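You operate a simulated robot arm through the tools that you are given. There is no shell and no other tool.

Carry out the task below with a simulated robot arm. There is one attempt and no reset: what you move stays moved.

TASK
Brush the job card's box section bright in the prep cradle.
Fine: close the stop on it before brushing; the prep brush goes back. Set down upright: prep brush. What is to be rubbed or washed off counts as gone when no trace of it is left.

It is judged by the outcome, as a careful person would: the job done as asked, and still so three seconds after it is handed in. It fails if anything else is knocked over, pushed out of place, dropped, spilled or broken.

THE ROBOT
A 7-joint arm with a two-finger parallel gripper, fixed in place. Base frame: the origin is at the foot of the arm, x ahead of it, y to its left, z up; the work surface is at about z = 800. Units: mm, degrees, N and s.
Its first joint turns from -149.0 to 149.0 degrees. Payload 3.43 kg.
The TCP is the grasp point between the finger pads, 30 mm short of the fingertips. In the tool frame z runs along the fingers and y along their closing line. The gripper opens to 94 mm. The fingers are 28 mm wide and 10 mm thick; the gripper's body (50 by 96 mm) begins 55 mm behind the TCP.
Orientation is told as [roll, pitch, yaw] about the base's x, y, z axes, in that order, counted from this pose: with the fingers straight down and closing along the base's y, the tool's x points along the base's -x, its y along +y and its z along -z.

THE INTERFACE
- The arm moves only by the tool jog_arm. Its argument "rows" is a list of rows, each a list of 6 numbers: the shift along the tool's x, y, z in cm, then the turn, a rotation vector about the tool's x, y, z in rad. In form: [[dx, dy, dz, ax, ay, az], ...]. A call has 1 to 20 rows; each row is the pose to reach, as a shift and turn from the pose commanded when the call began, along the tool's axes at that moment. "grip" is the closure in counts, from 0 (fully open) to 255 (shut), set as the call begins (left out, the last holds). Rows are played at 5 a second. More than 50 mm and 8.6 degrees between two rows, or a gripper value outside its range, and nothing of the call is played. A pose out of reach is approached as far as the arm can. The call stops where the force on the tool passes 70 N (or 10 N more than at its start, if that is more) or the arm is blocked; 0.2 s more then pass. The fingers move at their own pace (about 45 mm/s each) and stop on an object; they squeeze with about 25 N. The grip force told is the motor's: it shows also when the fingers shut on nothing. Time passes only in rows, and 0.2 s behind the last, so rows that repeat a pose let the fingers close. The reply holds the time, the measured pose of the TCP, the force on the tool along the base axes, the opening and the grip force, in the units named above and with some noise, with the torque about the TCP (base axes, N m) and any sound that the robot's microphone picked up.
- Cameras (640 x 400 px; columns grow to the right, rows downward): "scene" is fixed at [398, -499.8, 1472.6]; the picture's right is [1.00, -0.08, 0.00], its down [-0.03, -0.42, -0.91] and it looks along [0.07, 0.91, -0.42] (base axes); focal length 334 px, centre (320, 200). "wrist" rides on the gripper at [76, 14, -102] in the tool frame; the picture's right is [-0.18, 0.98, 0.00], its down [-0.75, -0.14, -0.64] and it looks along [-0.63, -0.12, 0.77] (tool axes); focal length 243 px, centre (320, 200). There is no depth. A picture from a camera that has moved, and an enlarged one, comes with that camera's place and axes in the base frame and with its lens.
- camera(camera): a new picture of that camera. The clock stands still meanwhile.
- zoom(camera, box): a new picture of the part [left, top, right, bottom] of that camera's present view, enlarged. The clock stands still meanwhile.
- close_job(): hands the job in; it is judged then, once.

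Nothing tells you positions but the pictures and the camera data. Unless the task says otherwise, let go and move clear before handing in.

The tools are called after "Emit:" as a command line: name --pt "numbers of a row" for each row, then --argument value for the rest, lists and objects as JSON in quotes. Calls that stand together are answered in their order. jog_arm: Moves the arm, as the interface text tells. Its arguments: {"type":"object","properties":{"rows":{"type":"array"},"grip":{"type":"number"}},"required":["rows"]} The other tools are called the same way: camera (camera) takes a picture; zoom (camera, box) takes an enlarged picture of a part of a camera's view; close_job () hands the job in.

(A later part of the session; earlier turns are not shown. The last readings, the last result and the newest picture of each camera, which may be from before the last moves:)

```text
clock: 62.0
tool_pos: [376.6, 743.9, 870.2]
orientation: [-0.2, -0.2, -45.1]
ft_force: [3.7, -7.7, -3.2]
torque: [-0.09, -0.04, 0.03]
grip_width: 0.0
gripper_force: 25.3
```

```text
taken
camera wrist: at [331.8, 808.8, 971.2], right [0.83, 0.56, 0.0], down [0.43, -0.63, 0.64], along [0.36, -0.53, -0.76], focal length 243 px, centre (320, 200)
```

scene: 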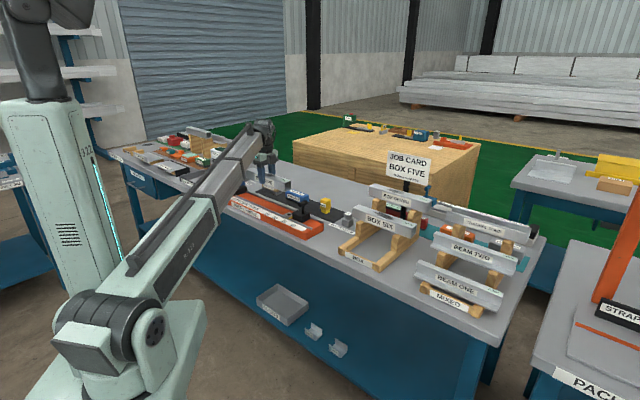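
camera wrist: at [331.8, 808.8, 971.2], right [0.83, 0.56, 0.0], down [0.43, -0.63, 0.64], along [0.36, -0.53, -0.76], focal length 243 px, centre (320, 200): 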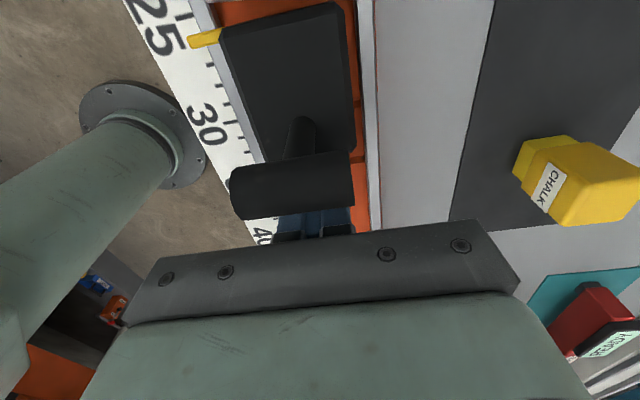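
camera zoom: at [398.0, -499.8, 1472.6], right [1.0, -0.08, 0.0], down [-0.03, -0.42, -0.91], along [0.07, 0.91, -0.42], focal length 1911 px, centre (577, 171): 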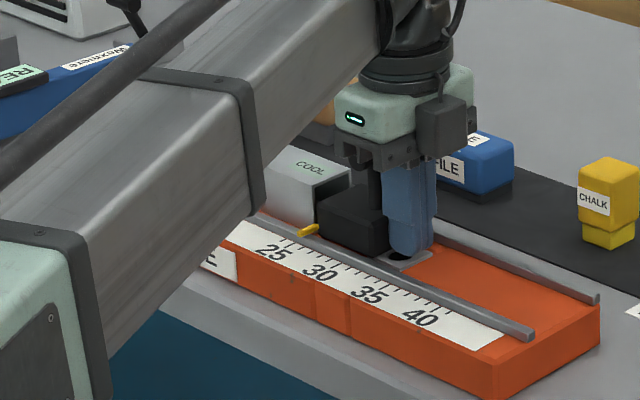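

Emit:
jog_arm --pt "0.2 0 0 0 0 0" --pt "0.4 0 0 0 0 0" --pt "0.6 0 0 0 0 0" --pt "0.8 0 0 0 0 0" --pt "0.8 0 0 0 0 0" --grip 255

Emit:
zoom --camera "scene" --box '[255, 180, 305, 220]'

Emit:
jog_arm --pt "0.15 0 0 0 0 0" --pt "0.3 0 0 0 0 0" --pt "0.45 0 0 0 0 0" --pt "0.45 0 0 0 0 0" --grip 255

Emit:
zoom --camera "scene" --box '[255, 180, 305, 220]'

```text
clock: 63.2
tool_pos: [372.7, 749.9, 870.1]
orientation: [-0.1, -0.2, -45.0]
ft_force: [4.7, -4.7, 2.8]
torque: [0.01, -0.01, 0.02]
grip_width: 0.3
gripper_force: 25.5
```

```text
10.00 times, centred on (280, 200) of scene
camera zoom: at [398.0, -499.8, 1472.6], right [1.0, -0.08, 0.0], down [-0.03, -0.42, -0.91], along [0.07, 0.91, -0.42], focal length 3344 px, centre (720, 200)
```

zoom: 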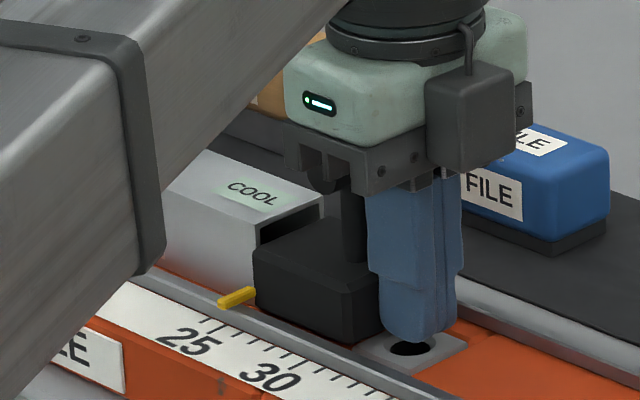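

```text
clock: 64.2
tool_pos: [368.4, 752.5, 868.3]
orientation: [0.0, -0.3, -45.0]
ft_force: [6.0, -5.4, 3.9]
torque: [0.0, 0.0, -0.04]
grip_width: 0.2
gripper_force: 24.8
```

```text
10.00 times, centred on (280, 200) of scene
camera zoom: at [398.0, -499.8, 1472.6], right [1.0, -0.08, 0.0], down [-0.03, -0.42, -0.91], along [0.07, 0.91, -0.42], focal length 3344 px, centre (720, 200)
```

zoom: 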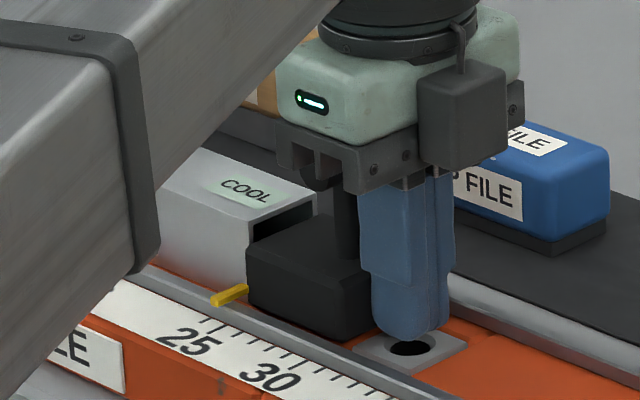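

Emit:
jog_arm --pt "0.1 0 0 0 0 0" --pt "0.2 0 0 0 0 0" --pt "0.3 0 0 0 0 0" --pt "0.3 0 0 0 0 0" --grip 255

Emit:
jog_arm --pt "0.1 0 0 0 0 0" --pt "0.2 0 0 0 0 0" --pt "0.2 0 0 0 0 0" --grip 255

Emit:
zoom --camera "scene" --box '[255, 180, 305, 220]'

```text
clock: 65.2
tool_pos: [367.0, 753.3, 869.6]
orientation: [-0.1, -0.1, -45.0]
ft_force: [7.9, -3.4, -2.9]
torque: [-0.06, -0.05, -0.05]
grip_width: 0.2
gripper_force: 25.4
```

```text
clock: 66.0
tool_pos: [367.0, 755.9, 868.8]
orientation: [-0.1, -0.2, -45.0]
ft_force: [9.6, -8.0, -2.0]
torque: [-0.13, -0.02, 0.0]
grip_width: 0.2
gripper_force: 24.7
```

```text
10.00 times, centred on (280, 200) of scene
camera zoom: at [398.0, -499.8, 1472.6], right [1.0, -0.08, 0.0], down [-0.03, -0.42, -0.91], along [0.07, 0.91, -0.42], focal length 3344 px, centre (720, 200)
```

zoom: 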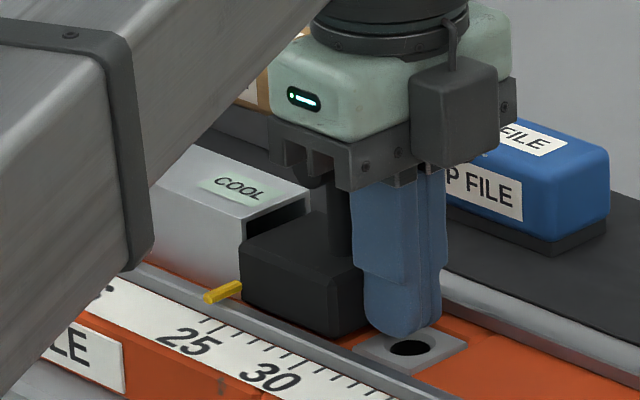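

Emit:
jog_arm --pt "0.1 0 0 0 0 0" --pt "0.2 0 0 0 0 0" --pt "0.2 0 0 0 0 0" --grip 255

Emit:
jog_arm --pt "0.1 0 0 0 0 0" --pt "0.2 0 0 0 0 0" --pt "0.2 0 0 0 0 0" --grip 255

Emit:
zoom --camera "scene" --box '[255, 180, 305, 220]'

```text
clock: 66.8
tool_pos: [366.2, 755.6, 869.9]
orientation: [0.0, -0.5, -45.0]
ft_force: [22.4, -20.0, -4.1]
torque: [-0.42, 0.16, 0.0]
grip_width: 0.2
gripper_force: 25.0
```

```text
clock: 67.6
tool_pos: [364.9, 755.6, 869.8]
orientation: [0.1, -0.8, -45.1]
ft_force: [34.9, -33.6, 5.3]
torque: [-0.56, 0.36, 0.0]
grip_width: 0.1
gripper_force: 25.3
```

```text
10.00 times, centred on (280, 200) of scene
camera zoom: at [398.0, -499.8, 1472.6], right [1.0, -0.08, 0.0], down [-0.03, -0.42, -0.91], along [0.07, 0.91, -0.42], focal length 3344 px, centre (720, 200)
```

zoom: 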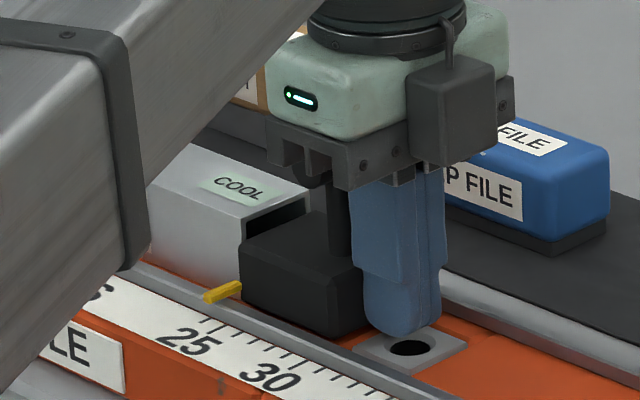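

The force rose to about 48 N with no more movement. The box is seated against the fixed end and the stop is closed on it, with the pointer at about 24.5. I'll back the fingers off and lift away.

Emit:
jog_arm --pt "-0.5 0 0 0 0 0" --pt "-1.2 0 0 0 0 0" --pt "-2.2 0 0 0 0 0" --pt "-3.2 0 0 0 0 0" --pt "-3.2 0 -2.0 0 0 0" --pt "-3.2 0 -5.0 0 0 0" --pt "-3.2 0 -8.5 0 0 0" --pt "-3.2 0 -12.0 0 0 0" --pt "-3.2 0 -15.0 0 0 0" --pt "-3.2 0 -15.0 0 0 0" --grip 255

Emit:
zoom --camera "scene" --box '[220, 170, 320, 240]'

Emit:
camera --camera "wrist"

```text
clock: 69.8
tool_pos: [384.4, 738.2, 1019.7]
orientation: [0.0, -0.2, -45.0]
ft_force: [-0.3, -0.3, -0.6]
torque: [0.01, 0.01, 0.04]
grip_width: 0.0
gripper_force: 24.7
```

```text
5.71 times, centred on (270, 205) of scene
camera zoom: at [398.0, -499.8, 1472.6], right [1.0, -0.08, 0.0], down [-0.03, -0.42, -0.91], along [0.07, 0.91, -0.42], focal length 1911 px, centre (606, 171)
```

zoom: 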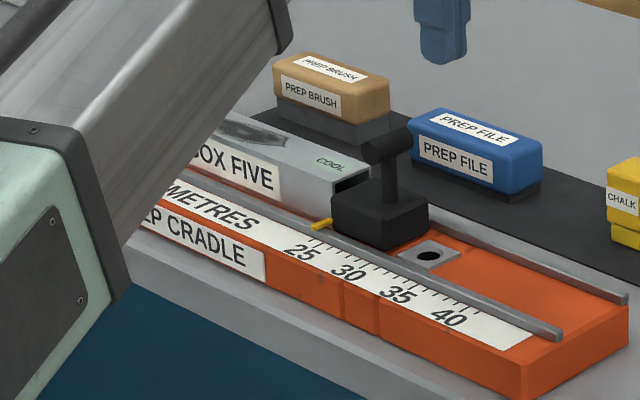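

```text
taken
camera wrist: at [339.9, 803.9, 1120.6], right [0.83, 0.56, 0.0], down [0.43, -0.63, 0.65], along [0.36, -0.53, -0.76], focal length 243 px, centre (320, 200)
```

wrist: 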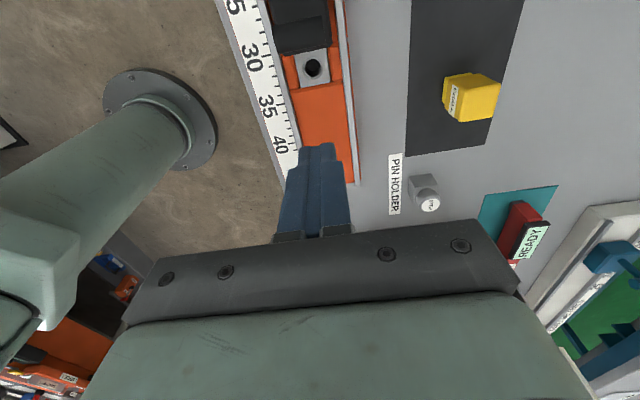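

The stop is closed on the box. Now I'll fetch the prep brush: move back to the left, lean about 30° and reach out over it.

Emit:
jog_arm --pt "4.0 0.1 -0.4 0 0 0" --pt "8.0 0.2 -0.8 0 0 0" --pt "12.0 0.3 -1.2 0 0 0" --pt "16.0 0.4 -1.6 0 0 0" --pt "20.0 0.5 -2.0 0 0 0" --pt "23.0 0.6 -2.0 0 0 0" --pt "23.0 0.6 -2.0 0 0 0" --grip 52

Emit:
jog_arm --pt "1.3 2.6 0.5 0 0.0873 0" --pt "2.6 5.2 1.5 0 0.1745 0" --pt "3.9 7.8 3.0 0 0.2618 0" --pt "5.2 10.4 5.0 0 0.349 0" --pt "6.5 13.1 7.0 0 0.4363 0" --pt "7.8 15.8 9.0 0 0.5236 0" --pt "7.8 15.8 9.0 0 0.5236 0"

Emit:
camera --camera "wrist"

Emit:
camera --camera "scene"

```text
clock: 71.4
tool_pos: [226.6, 904.4, 1040.3]
orientation: [-0.1, -0.3, -45.0]
ft_force: [1.2, 0.8, -0.9]
torque: [-0.02, 0.01, 0.0]
grip_width: 75.1
gripper_force: 0.0
```

```text
clock: 73.0
tool_pos: [280.4, 1068.4, 948.0]
orientation: [0.0, 29.8, -45.0]
ft_force: [-0.7, -0.4, 0.2]
torque: [0.02, 0.0, -0.03]
grip_width: 74.8
gripper_force: 0.0
```

```text
taken
camera wrist: at [279.3, 1090.9, 1074.0], right [0.81, 0.58, -0.09], down [0.59, -0.79, 0.18], along [0.03, -0.2, -0.98], focal length 243 px, centre (320, 200)
```

wrist: 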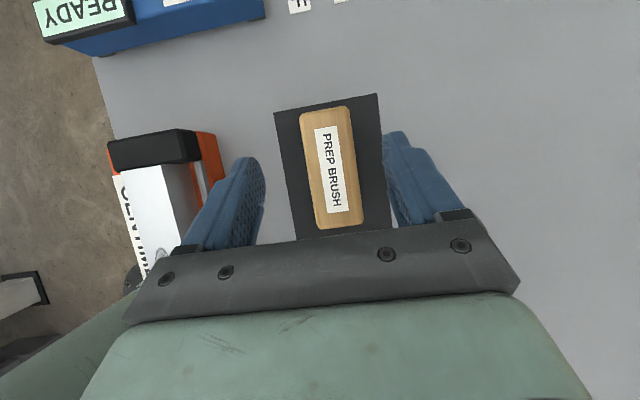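

```text
taken
```

scene: 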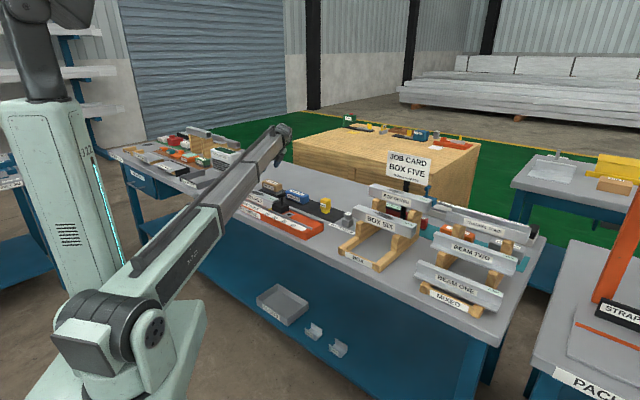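

Emit:
zoom --camera "wrist" --box '[240, 80, 420, 250]'

```text
2.35 times, centred on (330, 165) of wrist
camera zoom: at [279.3, 1090.9, 1074.0], right [0.81, 0.58, -0.09], down [0.59, -0.79, 0.18], along [0.03, -0.2, -0.98], focal length 571 px, centre (296, 282)
```

zoom: 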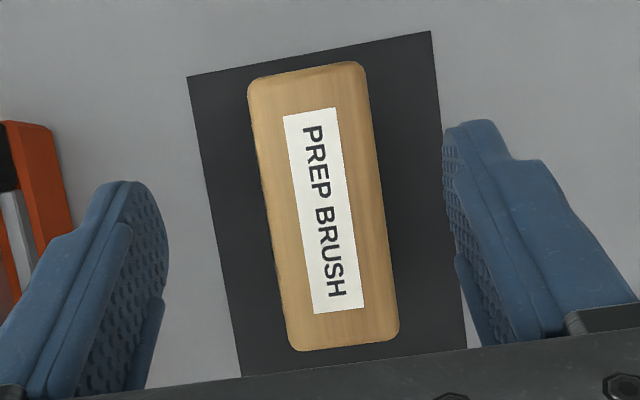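

The brush is within 2–3 mm of the finger centre line. I'll come straight down over it in two stages.

Emit:
jog_arm --pt "-1.1 0.32 1.8 0 0 0" --pt "-2.2 0.32 3.6 0 0 0" --pt "-3.2 0.32 5.4 0 0 0" --pt "-4.2 0.32 7.1 0 0 0" --pt "-4.2 0.32 7.1 0 0 0" --grip 52

Emit:
camera --camera "wrist"

Emit:
zoom --camera "scene" --box '[240, 150, 320, 210]'

```text
clock: 74.2
tool_pos: [286.0, 1072.7, 865.5]
orientation: [0.1, 29.8, -45.0]
ft_force: [-0.3, -0.2, -0.6]
torque: [0.0, -0.01, 0.02]
grip_width: 74.9
gripper_force: 0.0
```

```text
taken
camera wrist: at [284.2, 1094.1, 990.4], right [0.81, 0.58, -0.09], down [0.59, -0.79, 0.18], along [0.03, -0.2, -0.98], focal length 243 px, centre (320, 200)
```

wrist: 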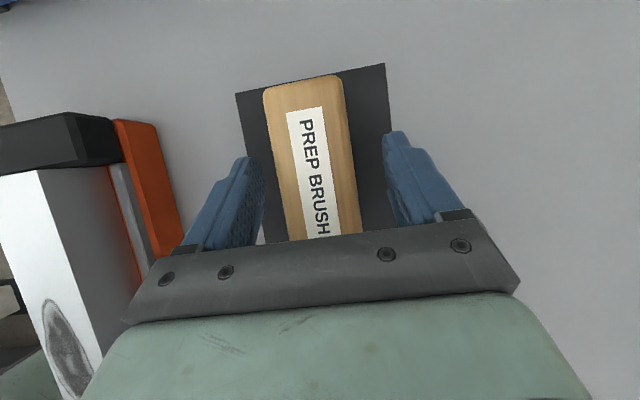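

```text
6.67 times, centred on (280, 180) of scene
camera zoom: at [398.0, -499.8, 1472.6], right [1.0, -0.08, 0.0], down [-0.03, -0.42, -0.91], along [0.07, 0.91, -0.42], focal length 2230 px, centre (587, 333)
```

zoom: 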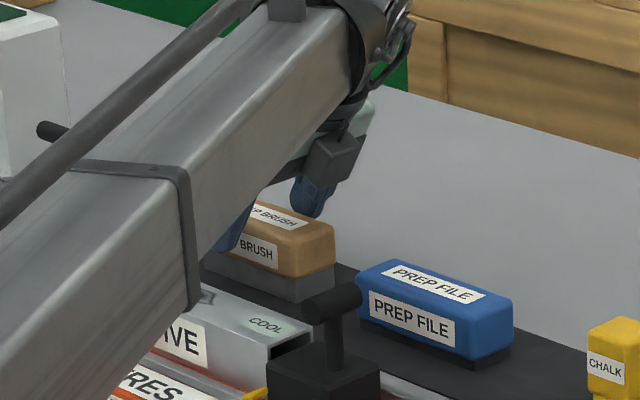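

Emit:
zoom --camera "wrist" --box '[220, 60, 420, 240]'

```text
2.22 times, centred on (320, 150) of wrist
camera zoom: at [284.2, 1094.1, 990.4], right [0.81, 0.58, -0.09], down [0.59, -0.79, 0.18], along [0.03, -0.2, -0.98], focal length 539 px, centre (320, 311)
```

zoom: 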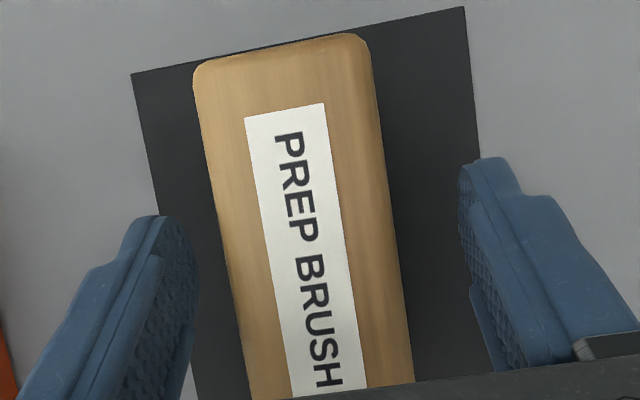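

Emit:
jog_arm --pt "0 -0.31 0 0 0 0" --pt "-0.4 -0.31 0.7 0 0 0" --pt "-0.8 -0.31 1.4 0 0 0" --pt "-1.17 -0.31 2.04 0 0 0" --pt "-1.17 -0.31 2.04 0 0 0" --grip 52

Emit:
camera --camera "wrist"

Emit:
zoom --camera "scene" --box '[240, 150, 320, 210]'

```text
clock: 75.4
tool_pos: [283.0, 1069.7, 841.2]
orientation: [0.0, 29.8, -45.0]
ft_force: [0.4, -0.5, 0.4]
torque: [0.0, -0.03, -0.02]
grip_width: 74.8
gripper_force: 0.0
```

```text
taken
camera wrist: at [282.3, 1091.1, 967.1], right [0.81, 0.58, -0.09], down [0.59, -0.79, 0.18], along [0.03, -0.2, -0.98], focal length 243 px, centre (320, 200)
```

wrist: 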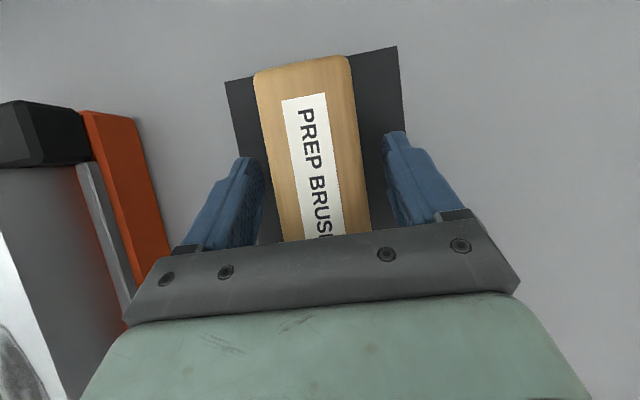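

```text
6.67 times, centred on (280, 180) of scene
camera zoom: at [398.0, -499.8, 1472.6], right [1.0, -0.08, 0.0], down [-0.03, -0.42, -0.91], along [0.07, 0.91, -0.42], focal length 2230 px, centre (587, 333)
```

zoom: 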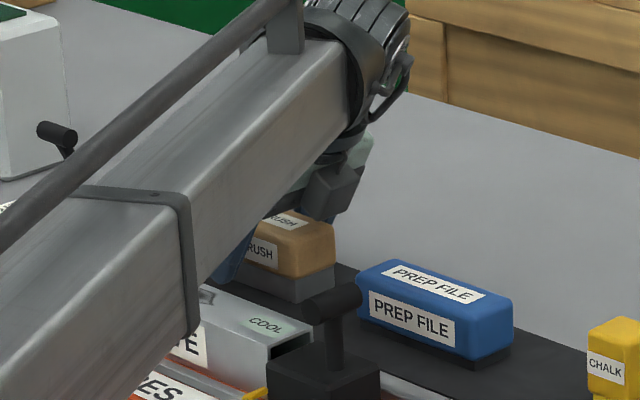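

The fingers straddle the brush evenly, with the tips clear of the mat. I'll close on it.

Emit:
jog_arm --pt "0 0 0 0 0 0" --pt "0 0 0 0 0 0" --pt "0 0 0 0 0 0" --pt "0 0 0 0 0 0" --pt "0 0 0 0 0 0" --pt "0 0 0 0 0 0" --grip 255

Emit:
zoom --camera "wrist" --box '[220, 40, 420, 240]'

```text
clock: 76.8
tool_pos: [283.4, 1068.1, 841.3]
orientation: [0.0, 29.9, -44.9]
ft_force: [0.0, 0.3, 0.2]
torque: [0.0, 0.01, 0.03]
grip_width: 50.1
gripper_force: 24.8
```

```text
2.00 times, centred on (320, 140) of wrist
camera zoom: at [282.4, 1091.1, 967.3], right [0.81, 0.58, -0.09], down [0.59, -0.79, 0.18], along [0.03, -0.2, -0.98], focal length 485 px, centre (320, 320)
```

zoom: 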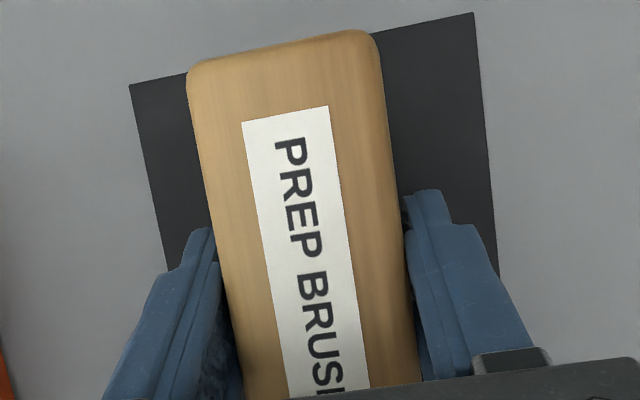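

Emit:
jog_arm --pt "0.05 0 -0.087 0 0 0" --pt "0.1 0 -0.174 0 0 0" --pt "0.2 0 -0.347 0 0 0" --pt "0.35 0 -0.608 0 0 0" --pt "0.5 0 -0.868 0 0 0" --pt "0.75 0 -1.302 0 0 0" --pt "1.0 0 -1.736 0 0 0" --pt "1.0 0 -1.736 0 0 0" --grip 255

Emit:
zoom --camera "wrist" --box '[180, 20, 460, 240]'

Emit:
zoom --camera "scene" --box '[240, 150, 320, 210]'

```text
clock: 78.6
tool_pos: [283.5, 1069.3, 861.6]
orientation: [0.0, 29.7, -45.0]
ft_force: [0.8, -0.5, -1.8]
torque: [0.01, 0.0, -0.05]
grip_width: 50.1
gripper_force: 25.3
```

```text
1.82 times, centred on (320, 130) of wrist
camera zoom: at [281.8, 1091.1, 988.0], right [0.81, 0.58, -0.09], down [0.59, -0.79, 0.18], along [0.03, -0.2, -0.98], focal length 441 px, centre (320, 327)
```

zoom: 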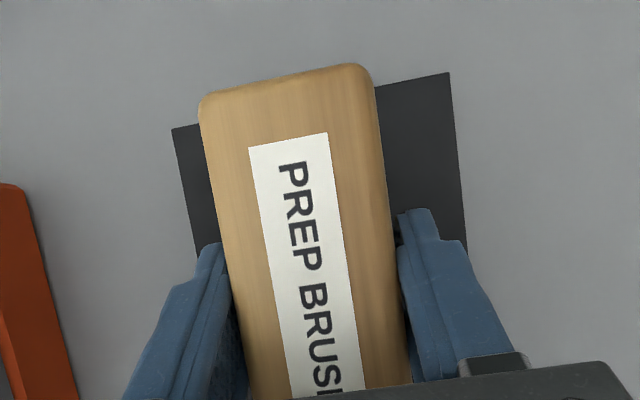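

```text
6.67 times, centred on (280, 180) of scene
camera zoom: at [398.0, -499.8, 1472.6], right [1.0, -0.08, 0.0], down [-0.03, -0.42, -0.91], along [0.07, 0.91, -0.42], focal length 2230 px, centre (587, 333)
```

zoom: 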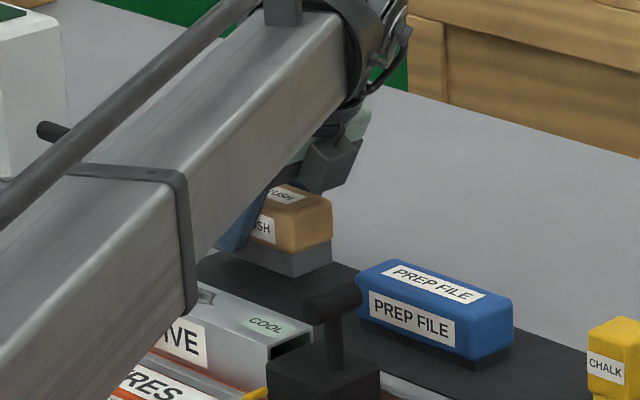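

The brush is held level. I'll lift it well clear and bring it over the dark patch on BOX FIVE.

Emit:
jog_arm --pt "0.4 0 -0.7 0 0 0" --pt "0.9 0 -1.6 0 0 0" --pt "1.4 0 -2.5 0 0 0" --pt "2.0 0 -3.5 0 0 0" --pt "2.6 0 -4.5 0 0 0" --pt "3.2 0 -5.5 0 0 0" --pt "3.8 0 -6.6 0 0 0" --pt "4.4 0 -7.6 0 0 0" --pt "4.87 0 -8.5 0 0 0" --pt "4.4 -1.0 -8.8 0 0 0" --pt "3.7 -2.5 -9.2 0 0 0" --pt "2.9 -4.3 -9.65 0 0 0" --pt "2.1 -6.1 -10.1 0 0 0" --pt "1.2 -7.9 -10.6 0 0 0" --pt "0.35 -9.7 -11.1 0 0 0" --pt "-0.5 -11.5 -11.6 0 0 0" --pt "-1.3 -13.3 -12.1 0 0 0" --pt "-2.1 -15.0 -12.55 0 0 0" --pt "-2.7 -16.2 -12.85 0 0 0" --pt "-2.85 -16.6 -12.92 0 0 0" --grip 255

Emit:
camera --camera "wrist"

Emit:
camera --camera "scene"

```text
clock: 82.8
tool_pos: [229.9, 887.3, 960.6]
orientation: [0.0, 29.8, -45.1]
ft_force: [-0.5, -0.9, -1.6]
torque: [-0.01, -0.04, -0.02]
grip_width: 49.9
gripper_force: 24.5
```

```text
taken
camera wrist: at [228.6, 910.2, 1086.4], right [0.81, 0.58, -0.09], down [0.59, -0.79, 0.18], along [0.03, -0.2, -0.98], focal length 243 px, centre (320, 200)
```

wrist: 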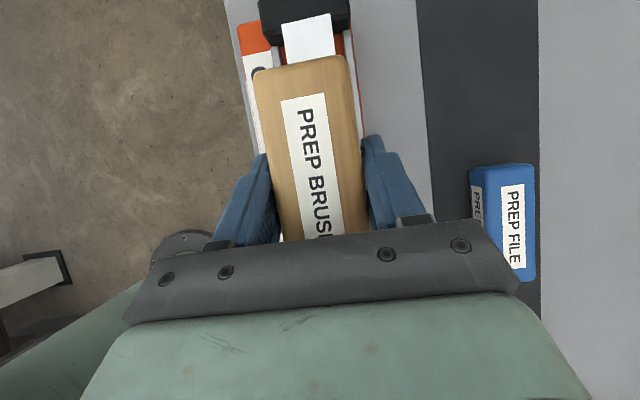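

```text
taken
```

scene: 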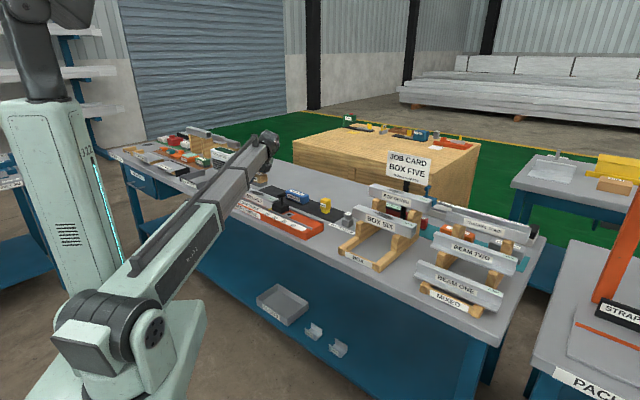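

Emit:
zoom --camera "wrist" --box '[220, 0, 380, 100]'

Emit:
zoom --camera "scene" --box '[225, 165, 315, 230]'

```text
4.00 times, centred on (300, 50) of wrist
camera zoom: at [228.6, 910.2, 1086.4], right [0.81, 0.58, -0.09], down [0.59, -0.79, 0.18], along [0.03, -0.2, -0.98], focal length 970 px, centre (400, 800)
```

zoom: 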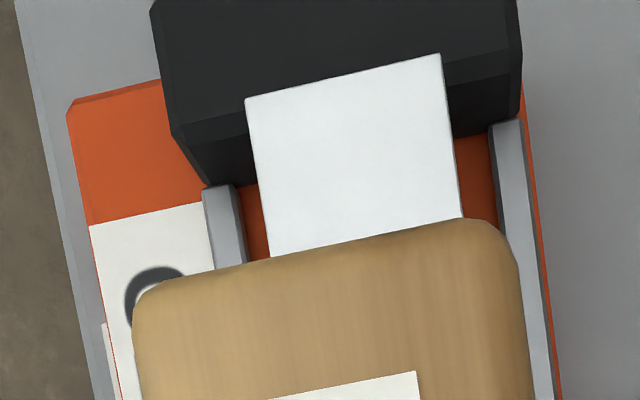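

```text
6.15 times, centred on (270, 198) of scene
camera zoom: at [398.0, -499.8, 1472.6], right [1.0, -0.08, 0.0], down [-0.03, -0.42, -0.91], along [0.07, 0.91, -0.42], focal length 2058 px, centre (628, 215)
```

zoom: 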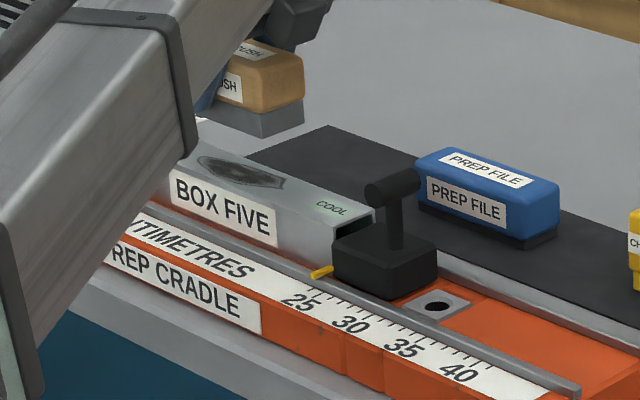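

The brush is lined up directly over the box, with lateral error under 1 mm. I'll lower it until the bristles touch.

Emit:
jog_arm --pt "-0.4 0.02 0.7 0 0 0" --pt "-0.9 0.02 1.6 0 0 0" --pt "-1.4 0.02 2.45 0 0 0" --pt "-1.8 0.02 3.15 0 0 0" --pt "-2.09 0.02 3.65 0 0 0" --pt "-2.09 0.02 3.65 0 0 0" --grip 255

Emit:
jog_arm --pt "-0.1 0 0.174 0 0 0" --pt "-0.15 0 0.26 0 0 0" --pt "-0.2 0 0.347 0 0 0" --pt "-0.2 0 0.347 0 0 0" --grip 255

Emit:
zoom --camera "scene" --box '[225, 165, 315, 230]'

```text
clock: 84.2
tool_pos: [228.5, 888.5, 918.0]
orientation: [-0.1, 29.9, -45.0]
ft_force: [0.2, -0.4, -1.3]
torque: [0.03, -0.01, 0.02]
grip_width: 49.8
gripper_force: 25.2
```

```text
clock: 85.2
tool_pos: [229.2, 888.0, 914.0]
orientation: [0.0, 29.8, -45.0]
ft_force: [-2.2, 0.3, 6.5]
torque: [-0.2, -0.11, 0.0]
grip_width: 49.9
gripper_force: 24.4
```

```text
6.15 times, centred on (270, 198) of scene
camera zoom: at [398.0, -499.8, 1472.6], right [1.0, -0.08, 0.0], down [-0.03, -0.42, -0.91], along [0.07, 0.91, -0.42], focal length 2058 px, centre (628, 215)
```

zoom: 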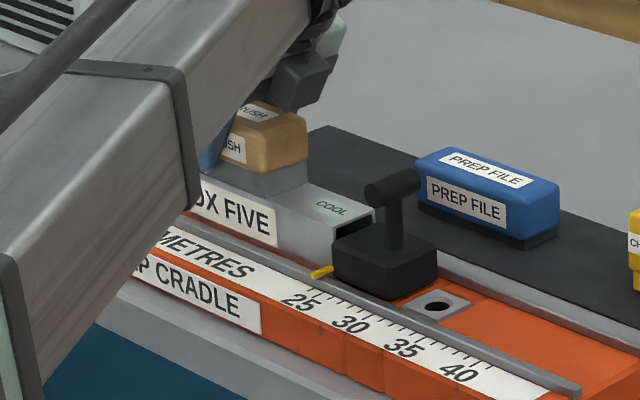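

Contact is made at about 8 N. I'll now stroke lengthways along the box with light pressure, then check that nothing has moved.

Emit:
jog_arm --pt "0.868 0 0.497 0 0 0" --pt "1.736 0 0.994 0 0 0" --pt "2.604 0 1.491 0 0 0" --pt "1.736 0 0.994 0 0 0" --pt "0.868 0 0.497 0 0 0" --pt "0 0 0 0 0 0" --pt "-0.868 0 -0.497 0 0 0" --pt "-1.736 0 -0.994 0 0 0" --pt "-2.604 0 -1.491 0 0 0" --pt "-1.736 0 -0.994 0 0 0" --pt "-0.868 0 -0.497 0 0 0" --pt "0 0 0 0 0 0" --pt "0 0 0 0 0 0" --grip 255

Emit:
zoom --camera "scene" --box '[225, 165, 315, 230]'

Emit:
camera --camera "wrist"

```text
clock: 88.0
tool_pos: [229.5, 888.6, 915.1]
orientation: [0.0, 29.9, -45.0]
ft_force: [3.2, -3.8, 11.1]
torque: [-0.13, -0.12, -0.03]
grip_width: 50.0
gripper_force: 24.9
```

```text
6.15 times, centred on (270, 198) of scene
camera zoom: at [398.0, -499.8, 1472.6], right [1.0, -0.08, 0.0], down [-0.03, -0.42, -0.91], along [0.07, 0.91, -0.42], focal length 2058 px, centre (628, 215)
```

zoom: 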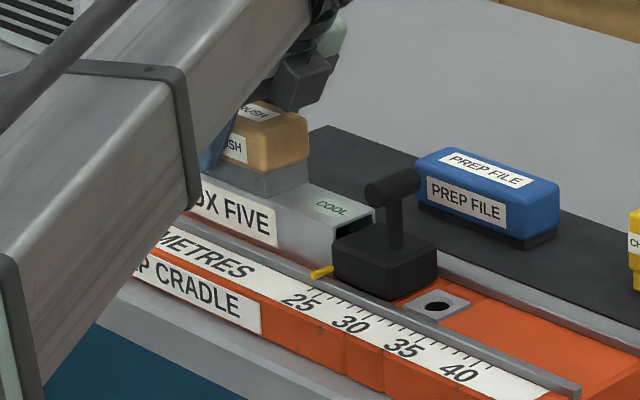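

```text
taken
camera wrist: at [228.3, 911.4, 1040.0], right [0.81, 0.58, -0.09], down [0.59, -0.79, 0.18], along [0.03, -0.2, -0.98], focal length 243 px, centre (320, 200)
```

wrist: 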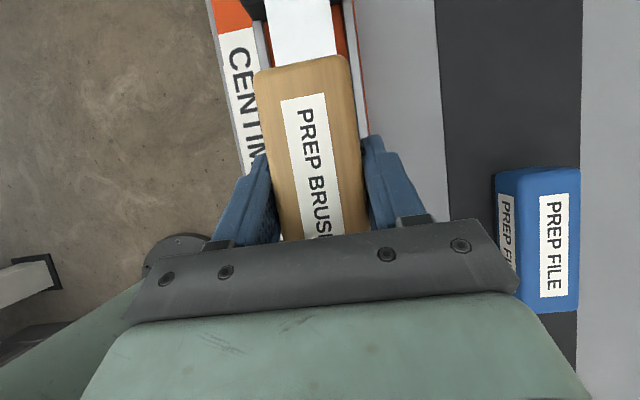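

The stop and box held still and the brush is secure. I'll do more strokes before looking at the patch.

Emit:
jog_arm --pt "0.868 0 0.497 0 0 0" --pt "1.9 0 1.09 0 0 0" --pt "2.78 0 1.59 0 0 0" --pt "1.74 0 0.994 0 0 0" --pt "0.5 0 0.286 0 0 0" --pt "-0.868 0 -0.497 0 0 0" --pt "-2.0 0 -1.145 0 0 0" --pt "-2.78 0 -1.59 0 0 0" --pt "-1.74 0 -0.994 0 0 0" --pt "-0.5 0 -0.286 0 0 0" --pt "0.868 0 0.497 0 0 0" --pt "2.0 0 1.145 0 0 0" --pt "2.78 0 1.59 0 0 0" --pt "1.74 0 0.994 0 0 0" --pt "0.5 0 0.286 0 0 0" --pt "-0.868 0 -0.497 0 0 0" --pt "-2.0 0 -1.145 0 0 0" --pt "-1.5 0 -0.859 0 0 0" --pt "-0.6 0 -0.343 0 0 0" --pt "0 0 0 0 0 0" --grip 255

Emit:
jog_arm --pt "0.868 0 0.497 0 0 0" --pt "1.9 0 1.09 0 0 0" --pt "2.78 0 1.59 0 0 0" --pt "1.74 0 0.994 0 0 0" --pt "0.5 0 0.286 0 0 0" --pt "-0.868 0 -0.497 0 0 0" --pt "-2.0 0 -1.145 0 0 0" --pt "-2.78 0 -1.59 0 0 0" --pt "-1.74 0 -0.994 0 0 0" --pt "-0.5 0 -0.286 0 0 0" --pt "0.868 0 0.497 0 0 0" --pt "2.0 0 1.145 0 0 0" --pt "2.78 0 1.59 0 0 0" --pt "1.74 0 0.994 0 0 0" --pt "0.5 0 0.286 0 0 0" --pt "-0.868 0 -0.497 0 0 0" --pt "-2.0 0 -1.145 0 0 0" --pt "-1.5 0 -0.859 0 0 0" --pt "-0.6 0 -0.343 0 0 0" --pt "0 0 0 0 0 0" --grip 255

Emit:
zoom --camera "scene" --box '[225, 165, 315, 230]'

```text
clock: 92.2
tool_pos: [228.8, 888.4, 914.9]
orientation: [-0.1, 29.7, -45.0]
ft_force: [1.9, -2.0, 3.5]
torque: [0.09, 0.07, -0.02]
grip_width: 50.3
gripper_force: 25.0
```

```text
clock: 96.4
tool_pos: [229.4, 888.8, 915.1]
orientation: [-0.1, 29.8, -44.9]
ft_force: [1.2, -1.8, 5.0]
torque: [0.07, 0.01, -0.01]
grip_width: 49.6
gripper_force: 25.3
```

```text
6.15 times, centred on (270, 198) of scene
camera zoom: at [398.0, -499.8, 1472.6], right [1.0, -0.08, 0.0], down [-0.03, -0.42, -0.91], along [0.07, 0.91, -0.42], focal length 2058 px, centre (628, 215)
```

zoom: 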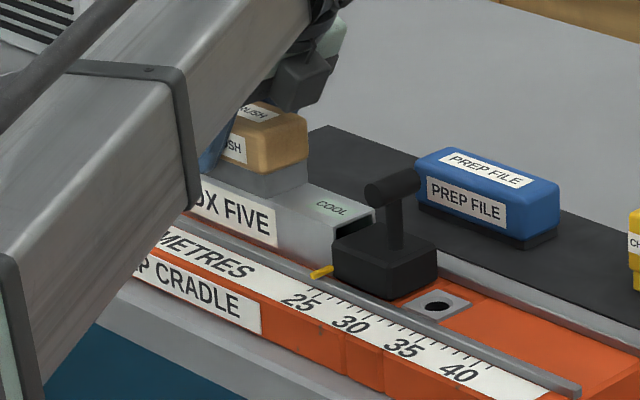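

Emit:
jog_arm --pt "0.4 0 -0.7 0 0 0" --pt "1.1 0 -1.9 0 0 0" --pt "1.99 0 -3.47 0 0 0" --pt "1.5 1.5 -4.44 0 0 0" --pt "1.0 3.0 -5.4 0 0 0" --pt "0.5 4.5 -6.4 0 0 0" --pt "0.05 6.0 -7.3 0 0 0" --pt "-0.42 7.5 -8.31 0 0 0" --pt "-0.42 7.5 -8.31 0 0 0" --grip 255

Emit:
camera --camera "wrist"

Emit:
zoom --camera "scene" --box '[225, 165, 315, 230]'

```text
clock: 98.4
tool_pos: [314.8, 910.8, 984.1]
orientation: [0.1, 29.8, -45.0]
ft_force: [0.6, 0.7, -1.1]
torque: [0.0, -0.01, 0.01]
grip_width: 50.2
gripper_force: 24.9
```

```text
taken
camera wrist: at [312.8, 932.3, 1109.5], right [0.81, 0.58, -0.09], down [0.59, -0.79, 0.18], along [0.03, -0.2, -0.98], focal length 243 px, centre (320, 200)
```

wrist: 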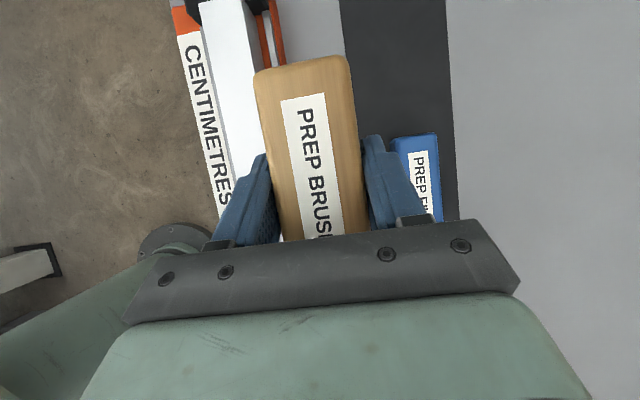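

```text
6.15 times, centred on (270, 198) of scene
camera zoom: at [398.0, -499.8, 1472.6], right [1.0, -0.08, 0.0], down [-0.03, -0.42, -0.91], along [0.07, 0.91, -0.42], focal length 2058 px, centre (628, 215)
```

zoom: 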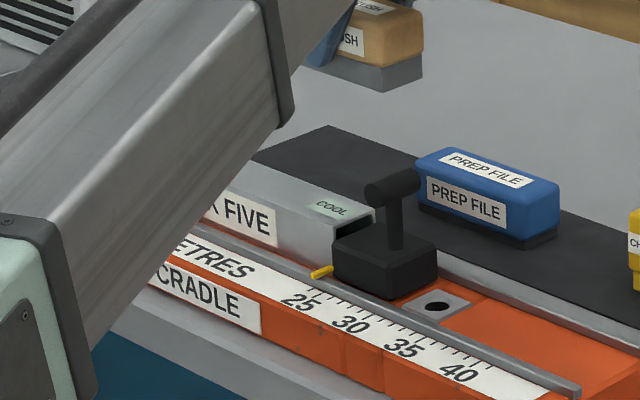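

Emit:
zoom --camera "wrist" --box '[180, 0, 280, 160]'

```text
2.50 times, centred on (230, 80) of wrist
camera zoom: at [312.8, 932.3, 1109.5], right [0.81, 0.58, -0.09], down [0.59, -0.79, 0.18], along [0.03, -0.2, -0.98], focal length 606 px, centre (545, 500)
```

zoom: 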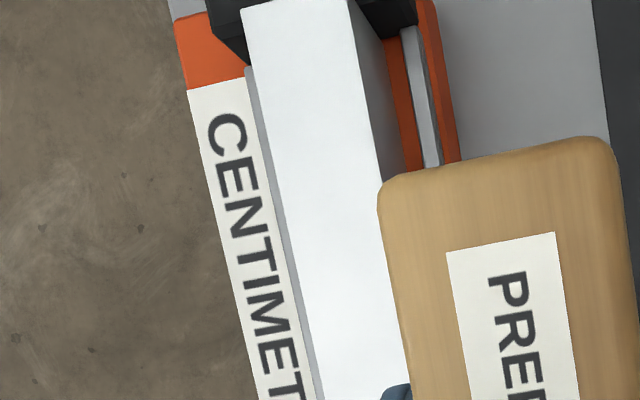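

The part of the box I can see is clean bright metal. I'll shift to see the rest of the patch area before deciding.

Emit:
jog_arm --pt "-0.5 0.5 -1.2 0 0 0" --pt "-1.0 1.0 -2.4 0 0 0" --pt "-1.5 1.5 -3.5 0 0 0" --pt "-1.98 2.0 -4.59 0 0 0" --pt "-1.98 2.0 -4.59 0 0 0" --grip 255

Emit:
zoom --camera "wrist" --box '[160, 0, 280, 180]'

Emit:
zoom --camera "scene" --box '[225, 165, 315, 230]'

```text
clock: 99.6
tool_pos: [355.5, 896.0, 1013.7]
orientation: [-0.1, 29.8, -45.0]
ft_force: [-0.2, 0.0, -1.6]
torque: [0.01, 0.02, -0.01]
grip_width: 50.3
gripper_force: 25.1
```

```text
2.22 times, centred on (220, 90) of wrist
camera zoom: at [354.8, 917.5, 1139.9], right [0.81, 0.58, -0.09], down [0.59, -0.79, 0.18], along [0.03, -0.2, -0.98], focal length 539 px, centre (542, 444)
```

zoom: 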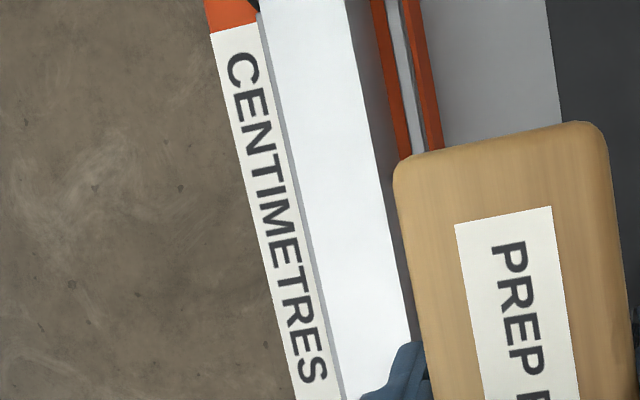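

```text
6.15 times, centred on (270, 198) of scene
camera zoom: at [398.0, -499.8, 1472.6], right [1.0, -0.08, 0.0], down [-0.03, -0.42, -0.91], along [0.07, 0.91, -0.42], focal length 2058 px, centre (628, 215)
```

zoom: 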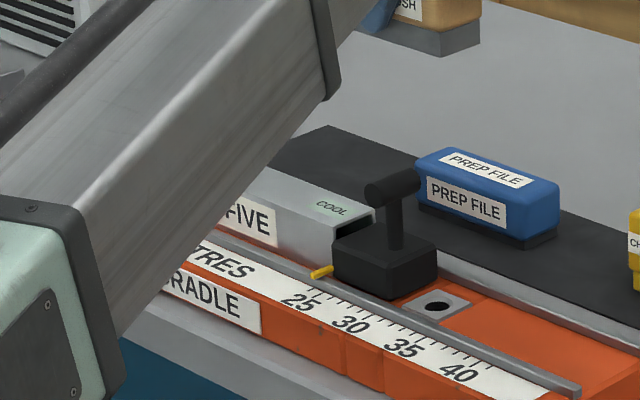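

Emit:
zoom --camera "wrist" --box '[200, 0, 250, 90]'

Emit:
zoom --camera "wrist" --box '[210, 80, 260, 180]'

```text
4.44 times, centred on (225, 45) of wrist
camera zoom: at [354.8, 917.5, 1139.9], right [0.81, 0.58, -0.09], down [0.59, -0.79, 0.18], along [0.03, -0.2, -0.98], focal length 1078 px, centre (742, 889)
```

zoom: 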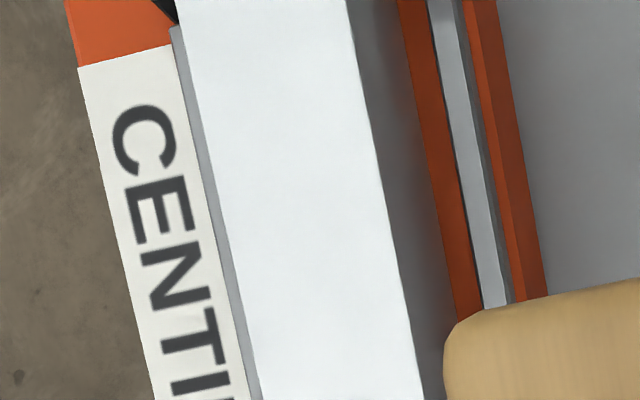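

```text
4.00 times, centred on (235, 130) of wrist
camera zoom: at [354.8, 917.5, 1139.9], right [0.81, 0.58, -0.09], down [0.59, -0.79, 0.18], along [0.03, -0.2, -0.98], focal length 970 px, centre (660, 480)
```

zoom: 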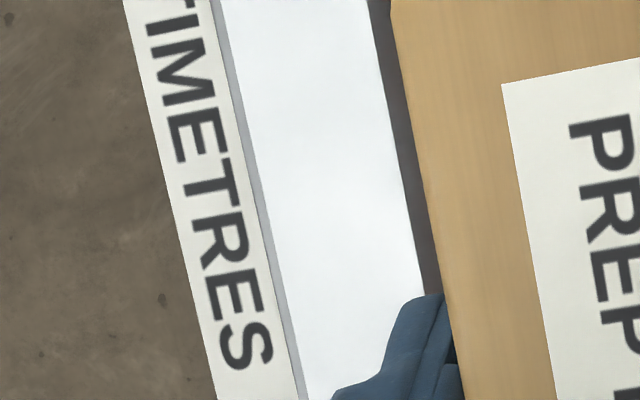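

The whole patch area looks clean and bright. To leave no faint residue, I'll make one more light pass before returning the brush.

Emit:
jog_arm --pt "1.2 -1.57 0.69 0 0 0" --pt "2.43 -3.14 1.39 0 0 0" --pt "3.65 -4.71 2.08 0 0 0" --pt "4.86 -6.28 2.78 0 0 0" --pt "6.1 -7.85 3.48 0 0 0" --pt "7.29 -9.42 4.17 0 0 0" --pt "6.5 -9.42 5.55 0 0 0" --pt "5.7 -9.42 6.92 0 0 0" --pt "4.93 -9.42 8.3 0 0 0" --pt "4.14 -9.42 9.67 0 0 0" --pt "3.35 -9.42 11.0 0 0 0" --pt "2.62 -9.42 12.33 0 0 0" --pt "2.62 -9.42 12.33 0 0 0" --grip 255

Emit:
zoom --camera "wrist" --box '[220, 0, 380, 120]'

```text
clock: 102.4
tool_pos: [230.4, 888.3, 918.2]
orientation: [0.0, 29.8, -45.0]
ft_force: [0.4, 0.5, -1.7]
torque: [0.0, -0.04, 0.02]
grip_width: 50.1
gripper_force: 25.5
```

```text
3.33 times, centred on (300, 60) of wrist
camera zoom: at [228.4, 910.9, 1044.8], right [0.81, 0.58, -0.09], down [0.59, -0.79, 0.18], along [0.03, -0.2, -0.98], focal length 809 px, centre (387, 667)
```

zoom: 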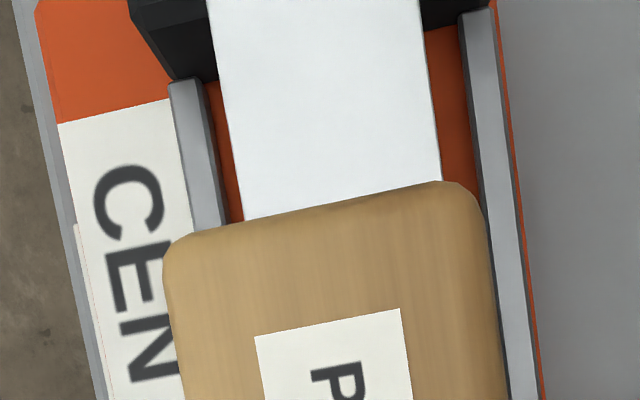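

Emit:
jog_arm --pt "-0.1 0 0.174 0 0 0" --pt "-0.15 0 0.26 0 0 0" --pt "-0.2 0 0.347 0 0 0" --pt "-0.2 0 0.347 0 0 0" --grip 255

Emit:
jog_arm --pt "0.868 -0.1 0.497 0 0 0" --pt "1.9 -0.2 1.09 0 0 0" --pt "2.78 -0.3 1.59 0 0 0" --pt "1.74 -0.3 0.994 0 0 0" --pt "0.5 -0.3 0.286 0 0 0" --pt "-0.868 -0.3 -0.497 0 0 0" --pt "-2.0 -0.3 -1.145 0 0 0" --pt "-2.78 -0.2 -1.59 0 0 0" --pt "-1.74 0 -0.994 0 0 0" --pt "-0.5 0.2 -0.286 0 0 0" --pt "0.868 0.3 0.497 0 0 0" --pt "2.0 0.3 1.145 0 0 0" --pt "2.78 0.3 1.59 0 0 0" --pt "1.74 0.3 0.994 0 0 0" --pt "0.5 0.3 0.286 0 0 0" --pt "-0.868 0.3 -0.497 0 0 0" --pt "-2.0 0.2 -1.145 0 0 0" --pt "-1.5 0.1 -0.859 0 0 0" --pt "-0.6 0 -0.343 0 0 0" --pt "0 0 0 0 0 0" --grip 255

Emit:
zoom --camera "scene" --box '[225, 165, 315, 230]'

```text
clock: 103.4
tool_pos: [231.3, 889.3, 916.1]
orientation: [0.0, 29.9, -45.0]
ft_force: [0.0, 0.8, -0.7]
torque: [0.03, 0.04, -0.02]
grip_width: 50.0
gripper_force: 25.4
```

```text
clock: 107.6
tool_pos: [229.8, 888.4, 915.4]
orientation: [0.0, 29.8, -45.0]
ft_force: [0.1, 0.3, -1.4]
torque: [0.02, -0.03, 0.0]
grip_width: 50.0
gripper_force: 24.8
```

```text
6.15 times, centred on (270, 198) of scene
camera zoom: at [398.0, -499.8, 1472.6], right [1.0, -0.08, 0.0], down [-0.03, -0.42, -0.91], along [0.07, 0.91, -0.42], focal length 2058 px, centre (628, 215)
```

zoom: 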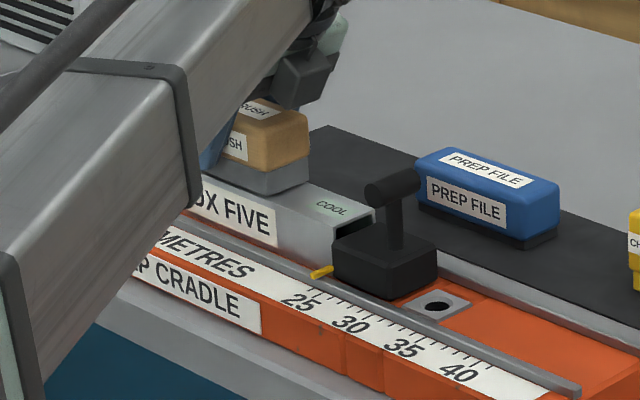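

Emit:
jog_arm --pt "-0.05 0 0.087 0 0 0" --pt "-0.1 0 0.174 0 0 0" --pt "-0.1 0 0.174 0 0 0" --grip 255

Emit:
jog_arm --pt "-0.025 0 0.043 0 0 0" --pt "-0.05 0 0.087 0 0 0" --pt "-0.05 0 0.087 0 0 0" --grip 255

```text
clock: 108.4
tool_pos: [230.1, 889.3, 915.0]
orientation: [0.0, 29.8, -45.1]
ft_force: [0.7, 0.1, 1.9]
torque: [0.05, -0.01, 0.01]
grip_width: 50.0
gripper_force: 24.9
```

```text
clock: 109.2
tool_pos: [230.7, 888.3, 913.8]
orientation: [0.0, 29.8, -45.0]
ft_force: [0.0, 0.3, 18.7]
torque: [-0.29, -0.22, 0.01]
grip_width: 50.0
gripper_force: 25.2
```

Emit:
jog_arm --pt "0.025 0 -0.043 0 0 0" --pt "0.89 -0.1 0.454 0 0 0" --pt "1.92 -0.2 1.05 0 0 0" --pt "2.8 -0.3 1.55 0 0 0" --pt "1.76 -0.3 0.951 0 0 0" --pt "0.52 -0.3 0.243 0 0 0" --pt "-0.85 -0.3 -0.54 0 0 0" --pt "-1.98 -0.3 -1.188 0 0 0" --pt "-2.75 -0.2 -1.633 0 0 0" --pt "-1.72 0 -1.037 0 0 0" --pt "-0.48 0.2 -0.329 0 0 0" --pt "0.89 0.3 0.454 0 0 0" --pt "2.02 0.3 1.102 0 0 0" --pt "2.8 0.3 1.55 0 0 0" --pt "1.76 0.3 0.951 0 0 0" --pt "0.52 0.3 0.243 0 0 0" --pt "-0.85 0.3 -0.54 0 0 0" --pt "-1.98 0.2 -1.188 0 0 0" --pt "-0.85 0.0 -0.54 0 0 0" --pt "0.025 0 -0.043 0 0 0" --grip 255

Emit:
zoom --camera "scene" --box '[225, 165, 315, 230]'

```text
clock: 113.4
tool_pos: [229.6, 889.1, 913.8]
orientation: [-0.1, 29.8, -45.0]
ft_force: [1.7, -0.9, 4.2]
torque: [-0.1, -0.2, -0.01]
grip_width: 49.9
gripper_force: 24.8
```

```text
6.15 times, centred on (270, 198) of scene
camera zoom: at [398.0, -499.8, 1472.6], right [1.0, -0.08, 0.0], down [-0.03, -0.42, -0.91], along [0.07, 0.91, -0.42], focal length 2058 px, centre (628, 215)
```

zoom: 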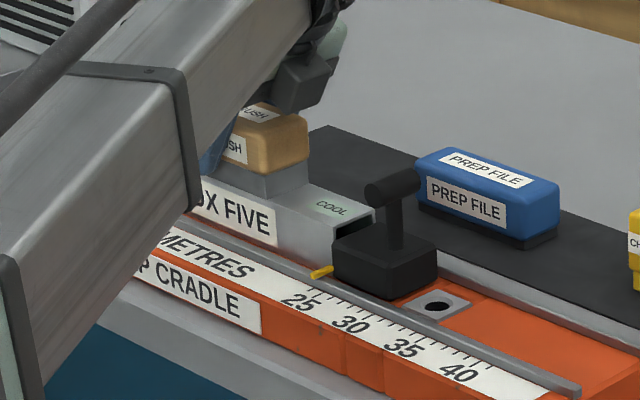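

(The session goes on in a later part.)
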